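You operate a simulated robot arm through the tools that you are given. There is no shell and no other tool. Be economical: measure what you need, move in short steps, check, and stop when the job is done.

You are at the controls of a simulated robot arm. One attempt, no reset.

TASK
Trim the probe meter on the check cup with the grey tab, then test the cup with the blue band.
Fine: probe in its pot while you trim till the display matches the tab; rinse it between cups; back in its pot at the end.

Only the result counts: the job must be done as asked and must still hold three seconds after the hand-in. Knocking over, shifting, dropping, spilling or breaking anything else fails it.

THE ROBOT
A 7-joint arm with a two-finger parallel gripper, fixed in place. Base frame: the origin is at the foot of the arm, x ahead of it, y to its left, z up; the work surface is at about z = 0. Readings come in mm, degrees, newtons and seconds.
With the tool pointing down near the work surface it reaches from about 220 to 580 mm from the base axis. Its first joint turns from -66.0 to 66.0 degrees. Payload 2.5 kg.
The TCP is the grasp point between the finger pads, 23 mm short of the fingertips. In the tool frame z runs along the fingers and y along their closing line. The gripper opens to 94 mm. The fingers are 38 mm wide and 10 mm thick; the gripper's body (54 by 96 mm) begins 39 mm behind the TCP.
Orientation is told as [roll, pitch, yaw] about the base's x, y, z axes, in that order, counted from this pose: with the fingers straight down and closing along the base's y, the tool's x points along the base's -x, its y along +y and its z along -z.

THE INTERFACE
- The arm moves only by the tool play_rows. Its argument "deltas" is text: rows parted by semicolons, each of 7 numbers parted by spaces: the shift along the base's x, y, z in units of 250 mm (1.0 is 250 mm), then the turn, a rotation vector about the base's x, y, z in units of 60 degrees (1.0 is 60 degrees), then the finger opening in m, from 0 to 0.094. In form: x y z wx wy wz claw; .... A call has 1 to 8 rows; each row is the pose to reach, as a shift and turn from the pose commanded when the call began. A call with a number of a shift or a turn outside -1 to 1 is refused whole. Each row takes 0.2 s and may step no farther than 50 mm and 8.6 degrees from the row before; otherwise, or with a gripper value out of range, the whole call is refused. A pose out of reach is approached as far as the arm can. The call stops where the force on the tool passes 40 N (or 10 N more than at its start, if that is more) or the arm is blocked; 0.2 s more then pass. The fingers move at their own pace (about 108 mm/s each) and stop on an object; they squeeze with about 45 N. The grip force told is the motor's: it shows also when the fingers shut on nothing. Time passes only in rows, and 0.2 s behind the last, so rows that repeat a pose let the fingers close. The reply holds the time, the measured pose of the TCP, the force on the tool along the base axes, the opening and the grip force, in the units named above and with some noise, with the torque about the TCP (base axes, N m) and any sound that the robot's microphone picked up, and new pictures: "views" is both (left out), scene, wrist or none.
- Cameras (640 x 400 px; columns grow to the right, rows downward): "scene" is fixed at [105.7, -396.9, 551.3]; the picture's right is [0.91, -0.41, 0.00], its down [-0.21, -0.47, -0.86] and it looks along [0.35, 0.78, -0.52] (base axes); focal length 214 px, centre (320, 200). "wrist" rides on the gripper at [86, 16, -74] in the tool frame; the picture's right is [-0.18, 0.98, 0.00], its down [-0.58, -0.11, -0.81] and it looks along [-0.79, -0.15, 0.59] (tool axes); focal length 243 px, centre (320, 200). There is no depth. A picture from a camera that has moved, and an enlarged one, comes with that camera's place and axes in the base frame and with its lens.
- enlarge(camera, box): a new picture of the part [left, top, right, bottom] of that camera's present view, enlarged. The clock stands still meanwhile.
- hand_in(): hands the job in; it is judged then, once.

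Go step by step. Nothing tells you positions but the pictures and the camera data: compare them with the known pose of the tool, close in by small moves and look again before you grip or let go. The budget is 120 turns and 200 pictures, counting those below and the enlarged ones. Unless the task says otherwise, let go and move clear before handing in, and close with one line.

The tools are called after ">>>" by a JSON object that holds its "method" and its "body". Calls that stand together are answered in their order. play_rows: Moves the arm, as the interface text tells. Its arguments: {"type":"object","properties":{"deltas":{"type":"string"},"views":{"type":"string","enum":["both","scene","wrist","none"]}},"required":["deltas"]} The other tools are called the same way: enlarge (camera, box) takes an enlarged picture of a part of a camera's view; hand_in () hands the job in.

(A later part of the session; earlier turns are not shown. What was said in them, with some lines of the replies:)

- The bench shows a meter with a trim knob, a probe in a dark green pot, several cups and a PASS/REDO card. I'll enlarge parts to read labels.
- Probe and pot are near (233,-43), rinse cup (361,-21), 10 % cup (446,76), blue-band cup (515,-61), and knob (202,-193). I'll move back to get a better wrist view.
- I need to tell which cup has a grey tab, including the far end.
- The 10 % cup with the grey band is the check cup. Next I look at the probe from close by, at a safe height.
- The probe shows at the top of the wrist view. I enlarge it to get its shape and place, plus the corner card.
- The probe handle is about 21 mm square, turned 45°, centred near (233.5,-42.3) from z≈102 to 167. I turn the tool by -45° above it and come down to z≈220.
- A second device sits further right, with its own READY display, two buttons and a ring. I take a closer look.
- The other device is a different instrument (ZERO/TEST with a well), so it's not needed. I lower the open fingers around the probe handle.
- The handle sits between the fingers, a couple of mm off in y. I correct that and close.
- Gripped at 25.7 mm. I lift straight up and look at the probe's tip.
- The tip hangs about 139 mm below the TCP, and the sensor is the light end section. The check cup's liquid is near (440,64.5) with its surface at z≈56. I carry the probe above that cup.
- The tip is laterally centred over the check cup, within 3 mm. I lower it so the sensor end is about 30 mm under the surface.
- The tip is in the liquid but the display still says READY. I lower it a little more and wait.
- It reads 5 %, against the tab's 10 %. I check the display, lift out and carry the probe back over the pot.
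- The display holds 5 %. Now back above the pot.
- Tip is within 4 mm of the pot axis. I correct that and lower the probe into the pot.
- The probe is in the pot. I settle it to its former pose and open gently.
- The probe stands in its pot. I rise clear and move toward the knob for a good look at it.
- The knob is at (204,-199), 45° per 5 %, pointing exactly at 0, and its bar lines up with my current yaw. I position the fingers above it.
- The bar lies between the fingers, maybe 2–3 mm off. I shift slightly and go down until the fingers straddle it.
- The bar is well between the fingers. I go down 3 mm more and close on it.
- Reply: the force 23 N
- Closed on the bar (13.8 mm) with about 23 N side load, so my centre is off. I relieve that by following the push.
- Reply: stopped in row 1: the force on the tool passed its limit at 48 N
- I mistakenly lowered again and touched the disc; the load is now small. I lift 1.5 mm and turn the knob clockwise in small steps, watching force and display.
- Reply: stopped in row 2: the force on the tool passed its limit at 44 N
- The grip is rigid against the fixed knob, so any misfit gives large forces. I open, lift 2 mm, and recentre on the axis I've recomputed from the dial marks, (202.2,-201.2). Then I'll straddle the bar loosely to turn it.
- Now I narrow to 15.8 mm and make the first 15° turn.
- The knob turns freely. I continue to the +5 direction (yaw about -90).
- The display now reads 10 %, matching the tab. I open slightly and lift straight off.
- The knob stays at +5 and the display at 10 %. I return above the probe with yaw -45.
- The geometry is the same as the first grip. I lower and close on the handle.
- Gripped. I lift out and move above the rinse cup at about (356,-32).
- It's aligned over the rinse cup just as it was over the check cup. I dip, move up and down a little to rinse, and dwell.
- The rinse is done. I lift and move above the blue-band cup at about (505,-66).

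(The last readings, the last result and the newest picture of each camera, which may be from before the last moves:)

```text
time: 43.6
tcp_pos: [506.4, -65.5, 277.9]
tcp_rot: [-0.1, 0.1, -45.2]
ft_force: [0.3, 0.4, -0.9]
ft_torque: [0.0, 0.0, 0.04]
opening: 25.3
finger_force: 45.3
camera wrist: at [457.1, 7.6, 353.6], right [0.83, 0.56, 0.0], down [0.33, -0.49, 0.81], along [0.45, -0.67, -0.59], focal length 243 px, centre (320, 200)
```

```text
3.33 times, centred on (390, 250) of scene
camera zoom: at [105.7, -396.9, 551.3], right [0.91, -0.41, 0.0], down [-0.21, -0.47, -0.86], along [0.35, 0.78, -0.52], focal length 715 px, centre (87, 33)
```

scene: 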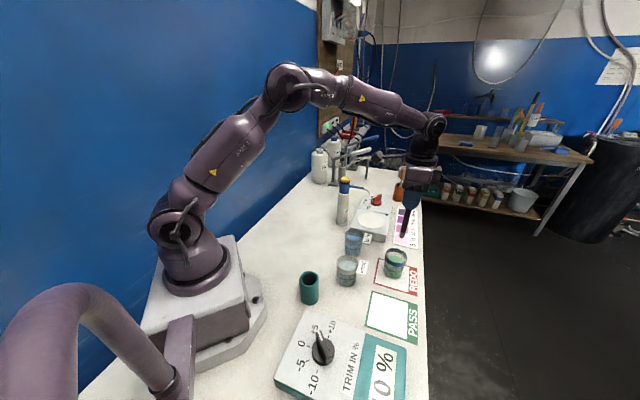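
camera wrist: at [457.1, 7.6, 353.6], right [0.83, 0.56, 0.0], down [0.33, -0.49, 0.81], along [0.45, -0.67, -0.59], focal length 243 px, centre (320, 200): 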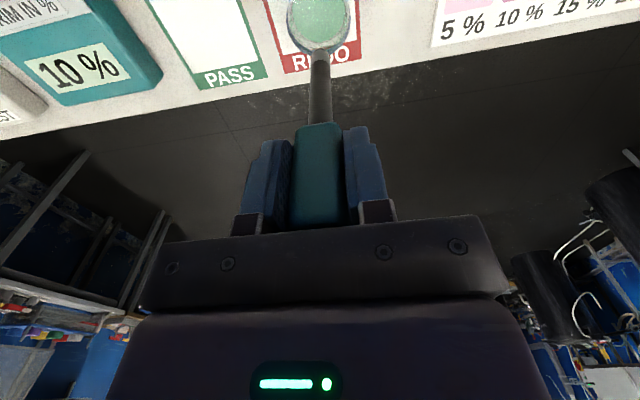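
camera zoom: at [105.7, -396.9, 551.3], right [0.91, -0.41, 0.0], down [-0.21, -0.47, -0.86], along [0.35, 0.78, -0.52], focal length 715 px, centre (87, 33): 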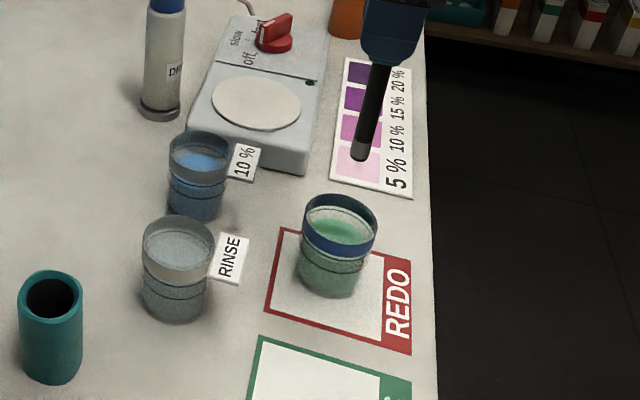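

Centred over the blue-band cup. I dip and hold for the reading.

>>> {"method": "play_rows", "body": {"deltas": "-0.003 0 -0.12 0 0 0 0; -0.003 0 -0.24 0 0 0 0; -0.003 0 -0.36 0 0 0 0; -0.003 0 -0.43 0 0 0 0; -0.003 0 -0.465 0 0 0 0; -0.003 0 -0.465 0 0 0 0; -0.003 0 -0.465 0 0 0 0; -0.003 0 -0.465 0 0 0 0", "views": "none"}}

>>> {"method": "play_rows", "body": {"deltas": "0 0 0 0 0 0 0; 0 0 0 0 0 0 0; 0 0 0 0 0 0 0; 0 0 0 0 0 0 0; 0 0 0 0 0 0 0; 0 0 0 0 0 0 0"}}

>>> {"method": "enlarge", "body": {"camera": "scene", "box": [280, 220, 440, 400]}}

```text
time: 45.4
tcp_pos: [503.4, -65.1, 163.6]
tcp_rot: [0.0, 0.0, -45.1]
ft_force: [0.6, -0.9, -1.2]
ft_torque: [0.04, -0.01, 0.02]
opening: 25.4
finger_force: 45.3
```

```text
time: 46.8
tcp_pos: [502.0, -65.9, 164.5]
tcp_rot: [-0.1, -0.1, -45.1]
ft_force: [0.5, 0.2, -1.5]
ft_torque: [0.01, -0.01, -0.03]
opening: 25.7
finger_force: 44.9
camera wrist: at [454.6, 7.8, 238.1], right [0.83, 0.56, 0.0], down [0.33, -0.49, 0.81], along [0.45, -0.67, -0.59], focal length 243 px, centre (320, 200)
```

scene: 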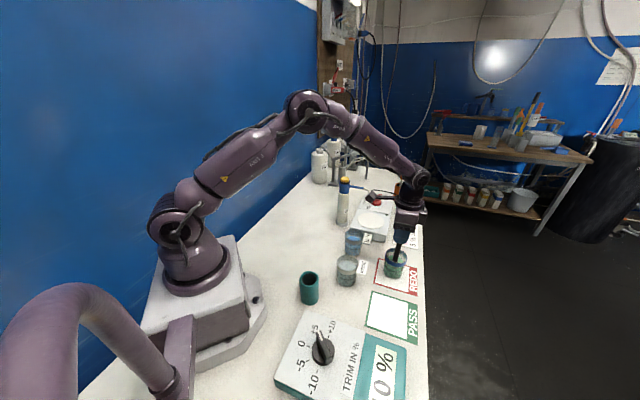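
wrist: 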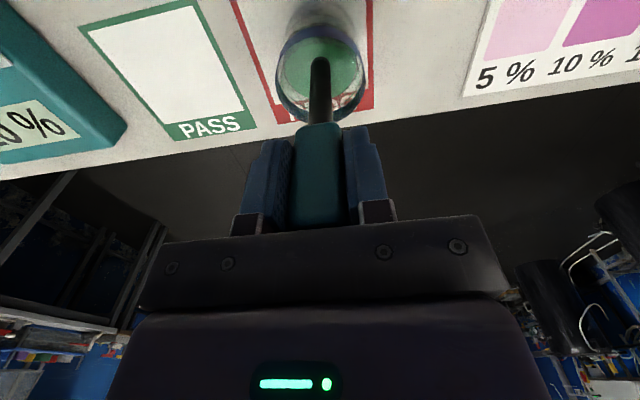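

```text
2.22 times, centred on (360, 310) of scene
camera zoom: at [105.7, -396.9, 551.3], right [0.91, -0.41, 0.0], down [-0.21, -0.47, -0.86], along [0.35, 0.78, -0.52], focal length 477 px, centre (231, -44)
```

zoom: 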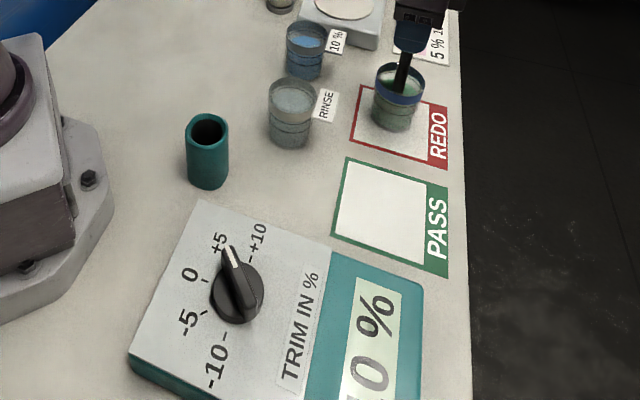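

>>> {"method": "enlarge", "body": {"camera": "wrist", "box": [0, 60, 140, 190]}}

>>> {"method": "enlarge", "body": {"camera": "scene", "box": [350, 340, 430, 400]}}

```text
3.08 times, centred on (70, 125) of wrist
camera zoom: at [454.6, 7.8, 238.1], right [0.83, 0.56, 0.0], down [0.33, -0.49, 0.81], along [0.45, -0.67, -0.59], focal length 746 px, centre (1089, 431)
```

zoom: 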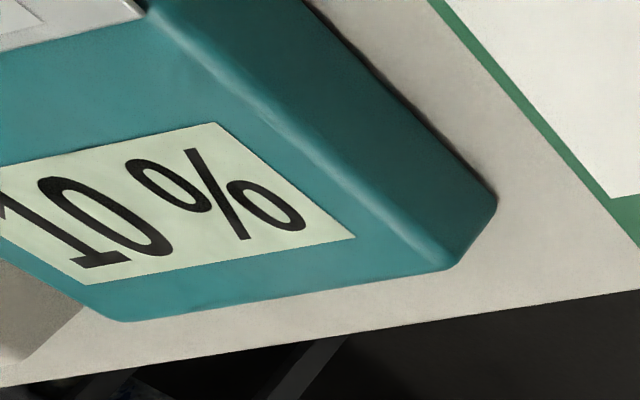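

```text
6.67 times, centred on (390, 370) of scene
camera zoom: at [105.7, -396.9, 551.3], right [0.91, -0.41, 0.0], down [-0.21, -0.47, -0.86], along [0.35, 0.78, -0.52], focal length 1430 px, centre (-147, -933)
```

zoom: 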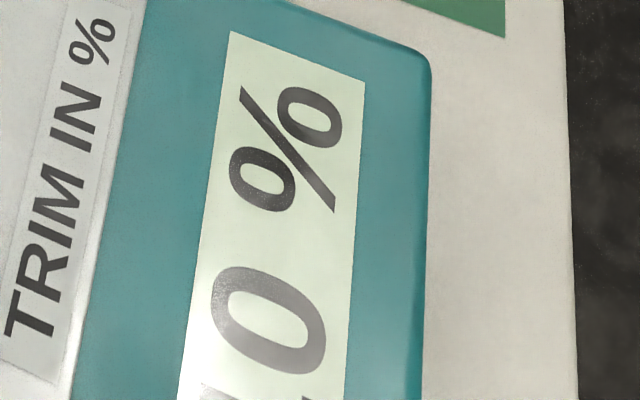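

It still reads 10 %, which could be this cup's value or the held one. I go 9 mm deeper and dwell longer to be sure the cup is tested.

>>> {"method": "play_rows", "body": {"deltas": "0 0 -0.02 0 0 0 0; 0.004 0 -0.035 0 0 0 0; 0.004 0 -0.035 0 0 0 0; 0.004 0 -0.035 0 0 0 0; 0.004 0 -0.035 0 0 0 0; 0.004 0 -0.035 0 0 0 0; 0.004 0 -0.035 0 0 0 0; 0.004 0 -0.035 0 0 0 0", "views": "none"}}

>>> {"method": "play_rows", "body": {"deltas": "0 0 0 0 0 0 0; 0 0 0 0 0 0 0; 0 0 0 0 0 0 0; 0 0 0 0 0 0 0; 0 0 0 0 0 0 0; 0 0 0 0 0 0 0; 0 0 0 0 0 0 0", "views": "wrist"}}

>>> {"method": "enlarge", "body": {"camera": "wrist", "box": [260, 0, 400, 130]}}

```text
time: 48.6
tcp_pos: [503.8, -65.1, 154.0]
tcp_rot: [-0.2, 0.0, -45.1]
ft_force: [-0.7, -0.6, -0.8]
ft_torque: [0.02, 0.01, 0.0]
opening: 25.4
finger_force: 45.1
```

```text
time: 50.2
tcp_pos: [505.2, -65.2, 155.1]
tcp_rot: [0.0, 0.1, -45.2]
ft_force: [0.0, 0.0, -1.6]
ft_torque: [0.0, -0.04, 0.0]
opening: 25.4
finger_force: 45.0
camera wrist: at [455.6, 7.9, 229.3], right [0.83, 0.56, 0.0], down [0.33, -0.49, 0.81], along [0.45, -0.67, -0.59], focal length 243 px, centre (320, 200)
```

wrist: 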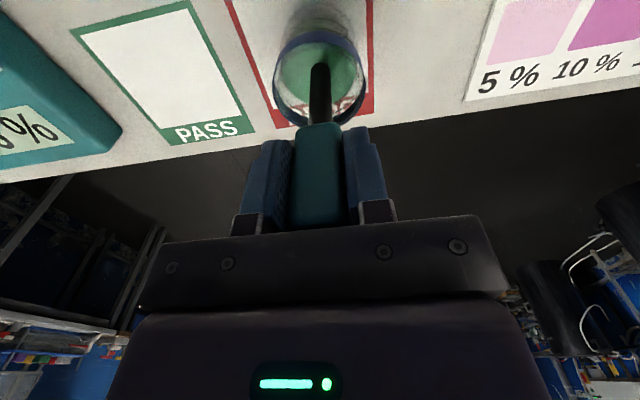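

```text
3.08 times, centred on (330, 65) of wrist
camera zoom: at [455.6, 7.9, 229.3], right [0.83, 0.56, 0.0], down [0.33, -0.49, 0.81], along [0.45, -0.67, -0.59], focal length 746 px, centre (289, 615)
```

zoom: 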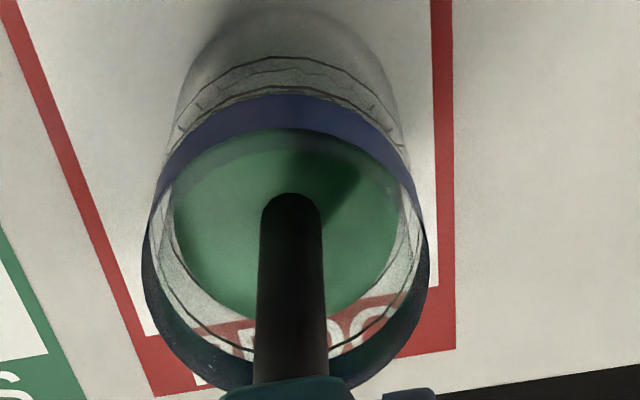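

The probe is clearly well immersed. I check the display once more in the scene view.

>>> {"method": "enlarge", "body": {"camera": "scene", "box": [350, 340, 430, 400]}}

>>> {"method": "enlarge", "body": {"camera": "wrist", "box": [0, 60, 140, 190]}}

```text
6.67 times, centred on (390, 370) of scene
camera zoom: at [105.7, -396.9, 551.3], right [0.91, -0.41, 0.0], down [-0.21, -0.47, -0.86], along [0.35, 0.78, -0.52], focal length 1430 px, centre (-147, -933)
```

zoom: 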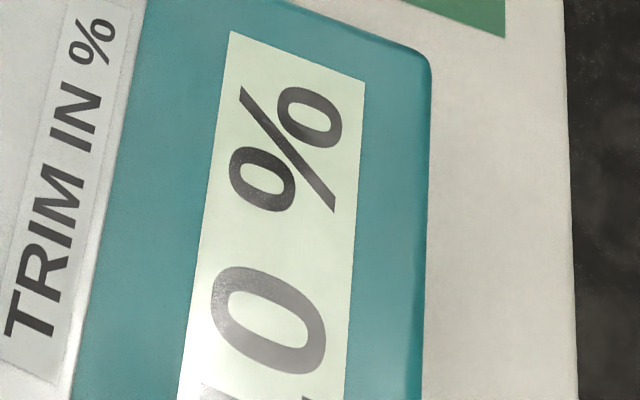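

```text
3.08 times, centred on (70, 125) of wrist
camera zoom: at [455.6, 7.9, 229.3], right [0.83, 0.56, 0.0], down [0.33, -0.49, 0.81], along [0.45, -0.67, -0.59], focal length 746 px, centre (1089, 431)
```

zoom: 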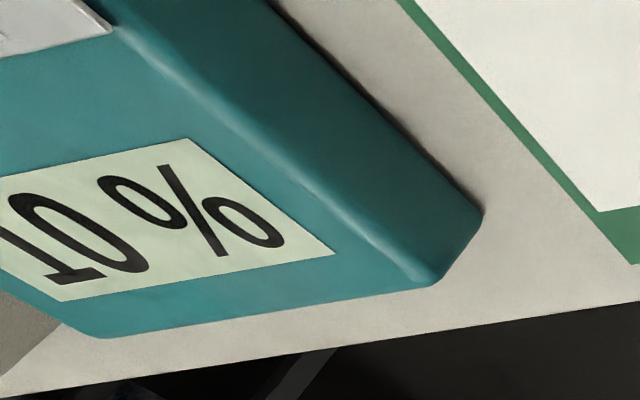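

The reading is 10 % for the blue-band cup. I lift and go back towards the pot, passing beside the rinse cup.

>>> {"method": "play_rows", "body": {"deltas": "0 0 0.17 0 0 0 0; 0 0 0.34 0 0 0 0; 0 0 0.51 0 0 0 0; -0.18 -0.04 0.51 0 0 0 0; -0.36 -0.08 0.51 0 0 0 0; -0.54 -0.12 0.51 0 0 0 0; -0.54 -0.12 0.51 0 0 0 0", "views": "none"}}

```text
time: 51.8
tcp_pos: [368.5, -96.8, 282.2]
tcp_rot: [0.0, -0.1, -45.2]
ft_force: [0.6, -0.4, -0.7]
ft_torque: [-0.03, 0.01, -0.02]
opening: 25.6
finger_force: 44.9
```

>>> {"method": "play_rows", "body": {"deltas": "-0.135 0.055 0.01 0 0 0 0; -0.27 0.11 0.01 0 0 0 0; -0.405 0.165 0.01 0 0 0 0; -0.542 0.218 0.01 0 0 0 0; -0.542 0.218 0.01 0 0 0 0; -0.542 0.218 0.01 0 0 0 0"}}

>>> {"method": "enlarge", "body": {"camera": "wrist", "box": [250, 0, 410, 100]}}

>>> {"method": "enlarge", "body": {"camera": "scene", "box": [280, 220, 440, 400]}}

```text
time: 53.2
tcp_pos: [233.6, -42.1, 284.0]
tcp_rot: [-0.1, -0.2, -45.2]
ft_force: [0.0, -0.6, -0.1]
ft_torque: [-0.01, -0.01, -0.04]
opening: 25.9
finger_force: 45.2
camera wrist: at [184.7, 30.8, 358.9], right [0.83, 0.56, 0.0], down [0.33, -0.49, 0.81], along [0.45, -0.67, -0.59], focal length 243 px, centre (320, 200)
```

scene: 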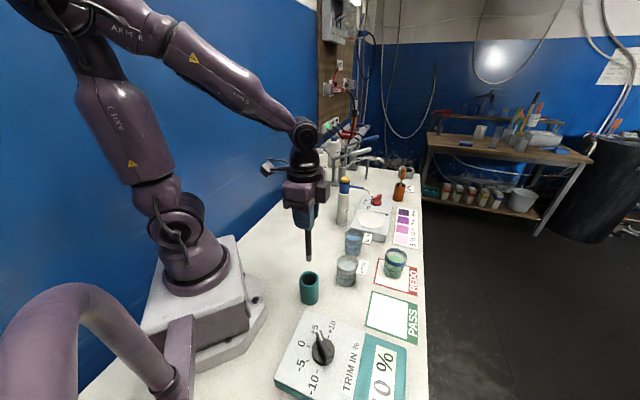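
wrist: 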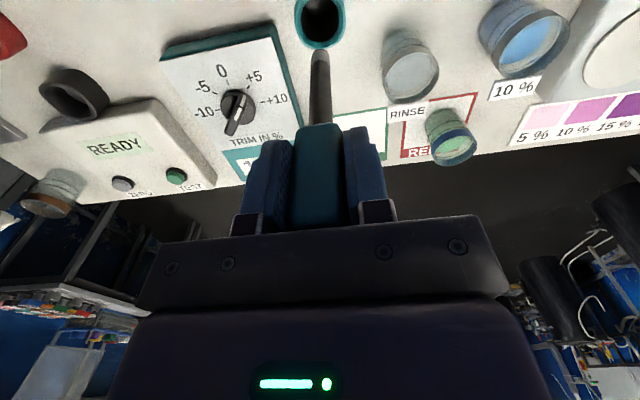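

```text
4.00 times, centred on (330, 50) of wrist
camera zoom: at [184.7, 30.8, 358.9], right [0.83, 0.56, 0.0], down [0.33, -0.49, 0.81], along [0.45, -0.67, -0.59], focal length 970 px, centre (280, 800)
```

zoom: 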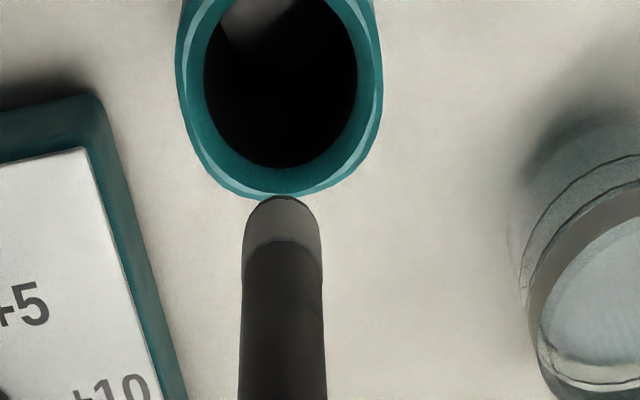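

```text
2.22 times, centred on (360, 310) of scene
camera zoom: at [105.7, -396.9, 551.3], right [0.91, -0.41, 0.0], down [-0.21, -0.47, -0.86], along [0.35, 0.78, -0.52], focal length 477 px, centre (231, -44)
```

zoom: 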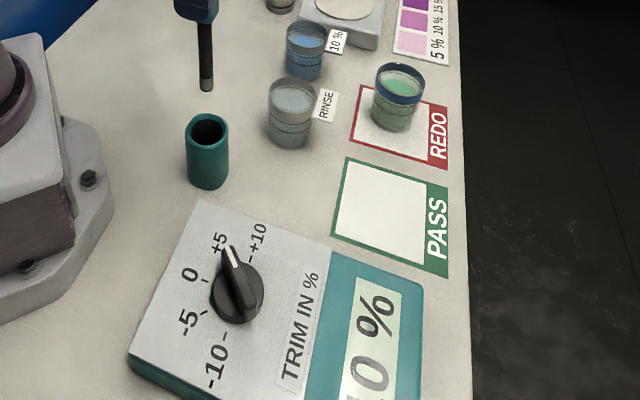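

Aligned over the pot. I lower the probe in and release.

>>> {"method": "play_rows", "body": {"deltas": "0 0 -0.1 0 0 0 0; 0 0 -0.2 0 0 0 0; 0 0 -0.3 0 0 0 0; 0 0 -0.4 0 0 0 0; 0 0 -0.48 0 0 0 0; 0 0 -0.54 0 0 0 0; 0 0 -0.57 0 0 0 0; 0 0 -0.57 0 0 0 0"}}

>>> {"method": "enlarge", "body": {"camera": "scene", "box": [260, 200, 360, 310]}}

```text
time: 55.0
tcp_pos: [236.0, -43.1, 140.3]
tcp_rot: [-0.1, 0.0, -45.1]
ft_force: [1.0, -0.3, -1.5]
ft_torque: [-0.02, 0.0, 0.01]
opening: 25.7
finger_force: 45.1
camera wrist: at [186.2, 31.4, 215.9], right [0.83, 0.56, 0.0], down [0.33, -0.49, 0.81], along [0.45, -0.67, -0.59], focal length 243 px, centre (320, 200)
```

scene: 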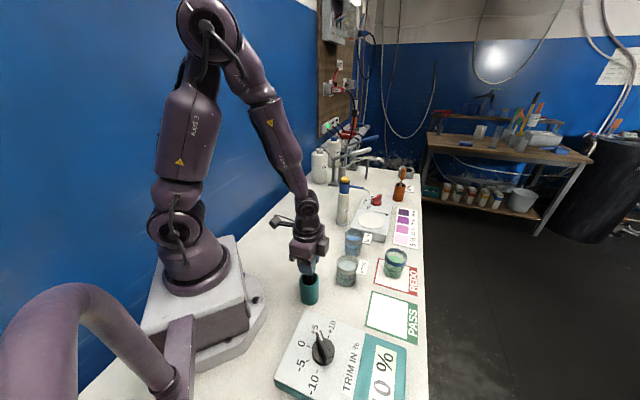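
wrist: 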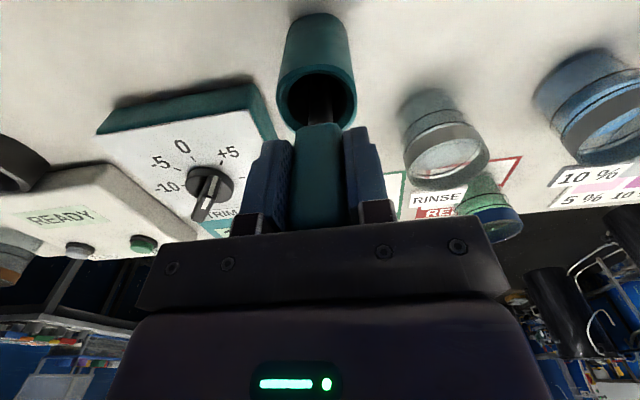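

```text
3.64 times, centred on (310, 255) of scene
camera zoom: at [105.7, -396.9, 551.3], right [0.91, -0.41, 0.0], down [-0.21, -0.47, -0.86], along [0.35, 0.78, -0.52], focal length 780 px, centre (356, 0)
```

zoom: 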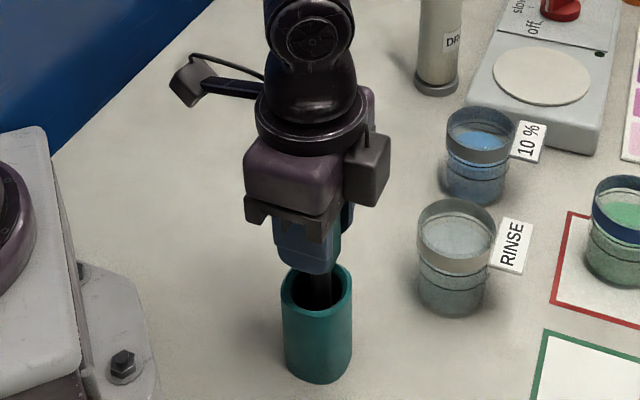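

The probe is at its former height. I nudge to centre, settle 1 mm, and open.

>>> {"method": "play_rows", "body": {"deltas": "-0.005 0.002 -0.003 0 0 0 0; -0.005 0.002 -0.003 0 0 0 0; -0.005 0.002 -0.003 0 0 0 0.035; -0.005 0.002 -0.003 0 0 0 0.06; -0.005 0.002 -0.003 0 0 0 0.08; -0.005 0.002 -0.003 0 0 0 0.08", "views": "none"}}

>>> {"method": "play_rows", "body": {"deltas": "0 0 0.1 0 0 0 0.08; 0 0 0.25 0 0 0 0.08; 0 0 0.42 0 0 0 0.08; 0 0 0.6 0 0 0 0.08; 0 0 0.6 0 0 0 0.08"}}

>>> {"method": "enlarge", "body": {"camera": "scene", "box": [280, 220, 440, 400]}}

>>> {"method": "enlarge", "body": {"camera": "scene", "box": [260, 230, 360, 310]}}

```text
time: 56.4
tcp_pos: [233.7, -41.2, 140.7]
tcp_rot: [-0.2, 0.0, -45.2]
ft_force: [-0.3, -0.1, -0.2]
ft_torque: [-0.04, -0.02, 0.02]
opening: 79.9
finger_force: 0.1
```

```text
time: 57.6
tcp_pos: [233.1, -43.0, 290.2]
tcp_rot: [-0.1, -0.1, -45.1]
ft_force: [0.1, -0.1, -0.7]
ft_torque: [0.01, -0.02, 0.02]
opening: 79.8
finger_force: 0.1
camera wrist: at [184.1, 30.9, 365.3], right [0.83, 0.56, 0.0], down [0.33, -0.49, 0.81], along [0.45, -0.67, -0.59], focal length 243 px, centre (320, 200)
```

scene: 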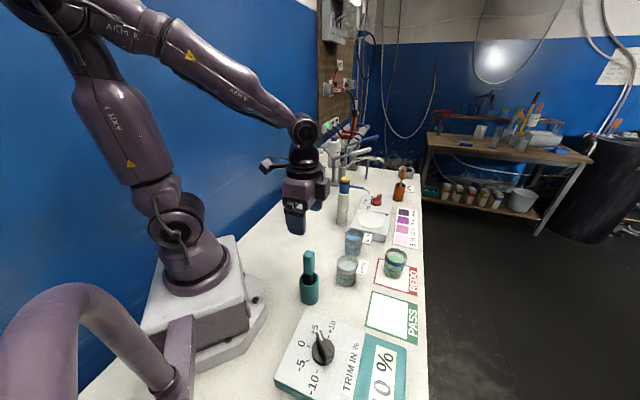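
wrist: 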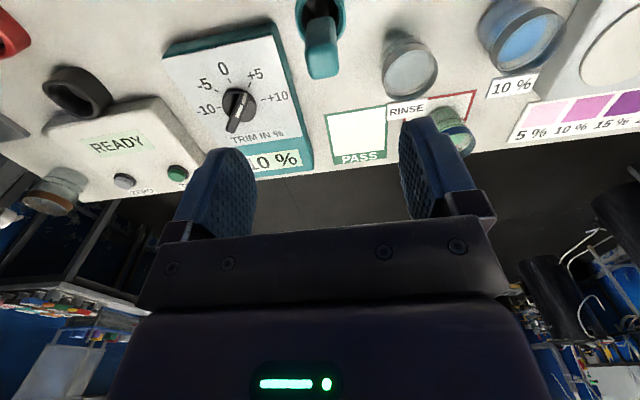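

```text
2.22 times, centred on (360, 310) of scene
camera zoom: at [105.7, -396.9, 551.3], right [0.91, -0.41, 0.0], down [-0.21, -0.47, -0.86], along [0.35, 0.78, -0.52], focal length 477 px, centre (231, -44)
```

zoom: 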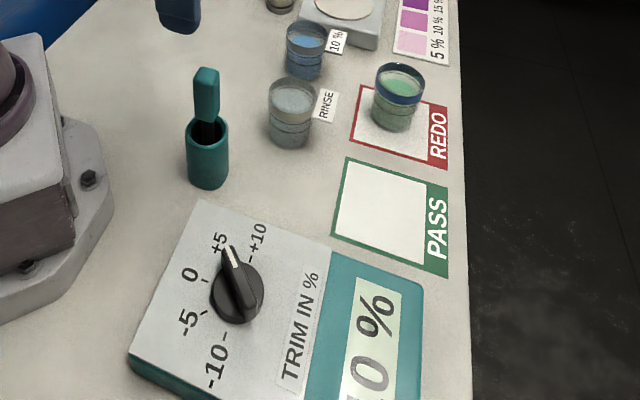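

```text
5.00 times, centred on (310, 270) of scene
camera zoom: at [105.7, -396.9, 551.3], right [0.91, -0.41, 0.0], down [-0.21, -0.47, -0.86], along [0.35, 0.78, -0.52], focal length 1072 px, centre (370, -150)
```

zoom: 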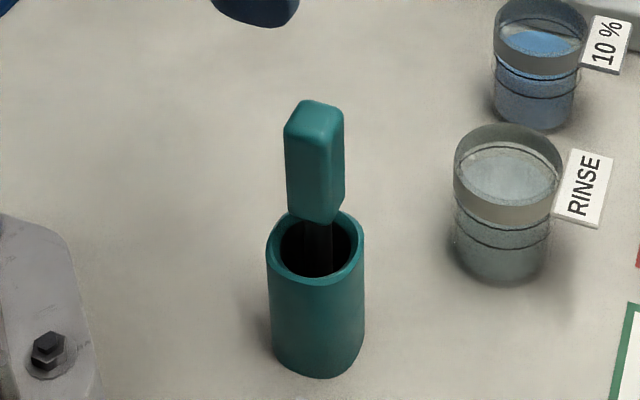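

Everything is in place: the probe is back in its pot, the trim is at +5, the display reads 10 %, the cups are undisturbed and the gripper is clear. I hand in.

>>> {"method": "hand_in", "body": {}}

```text
The job is handed in.
```

I trimmed the meter by +5 % so the check cup reads 10 %, as on its tab. After a rinse, the blue-band cup was tested and the display showed 10 %. That matches the value already held, so I never saw the display change. The probe is back in its pot.
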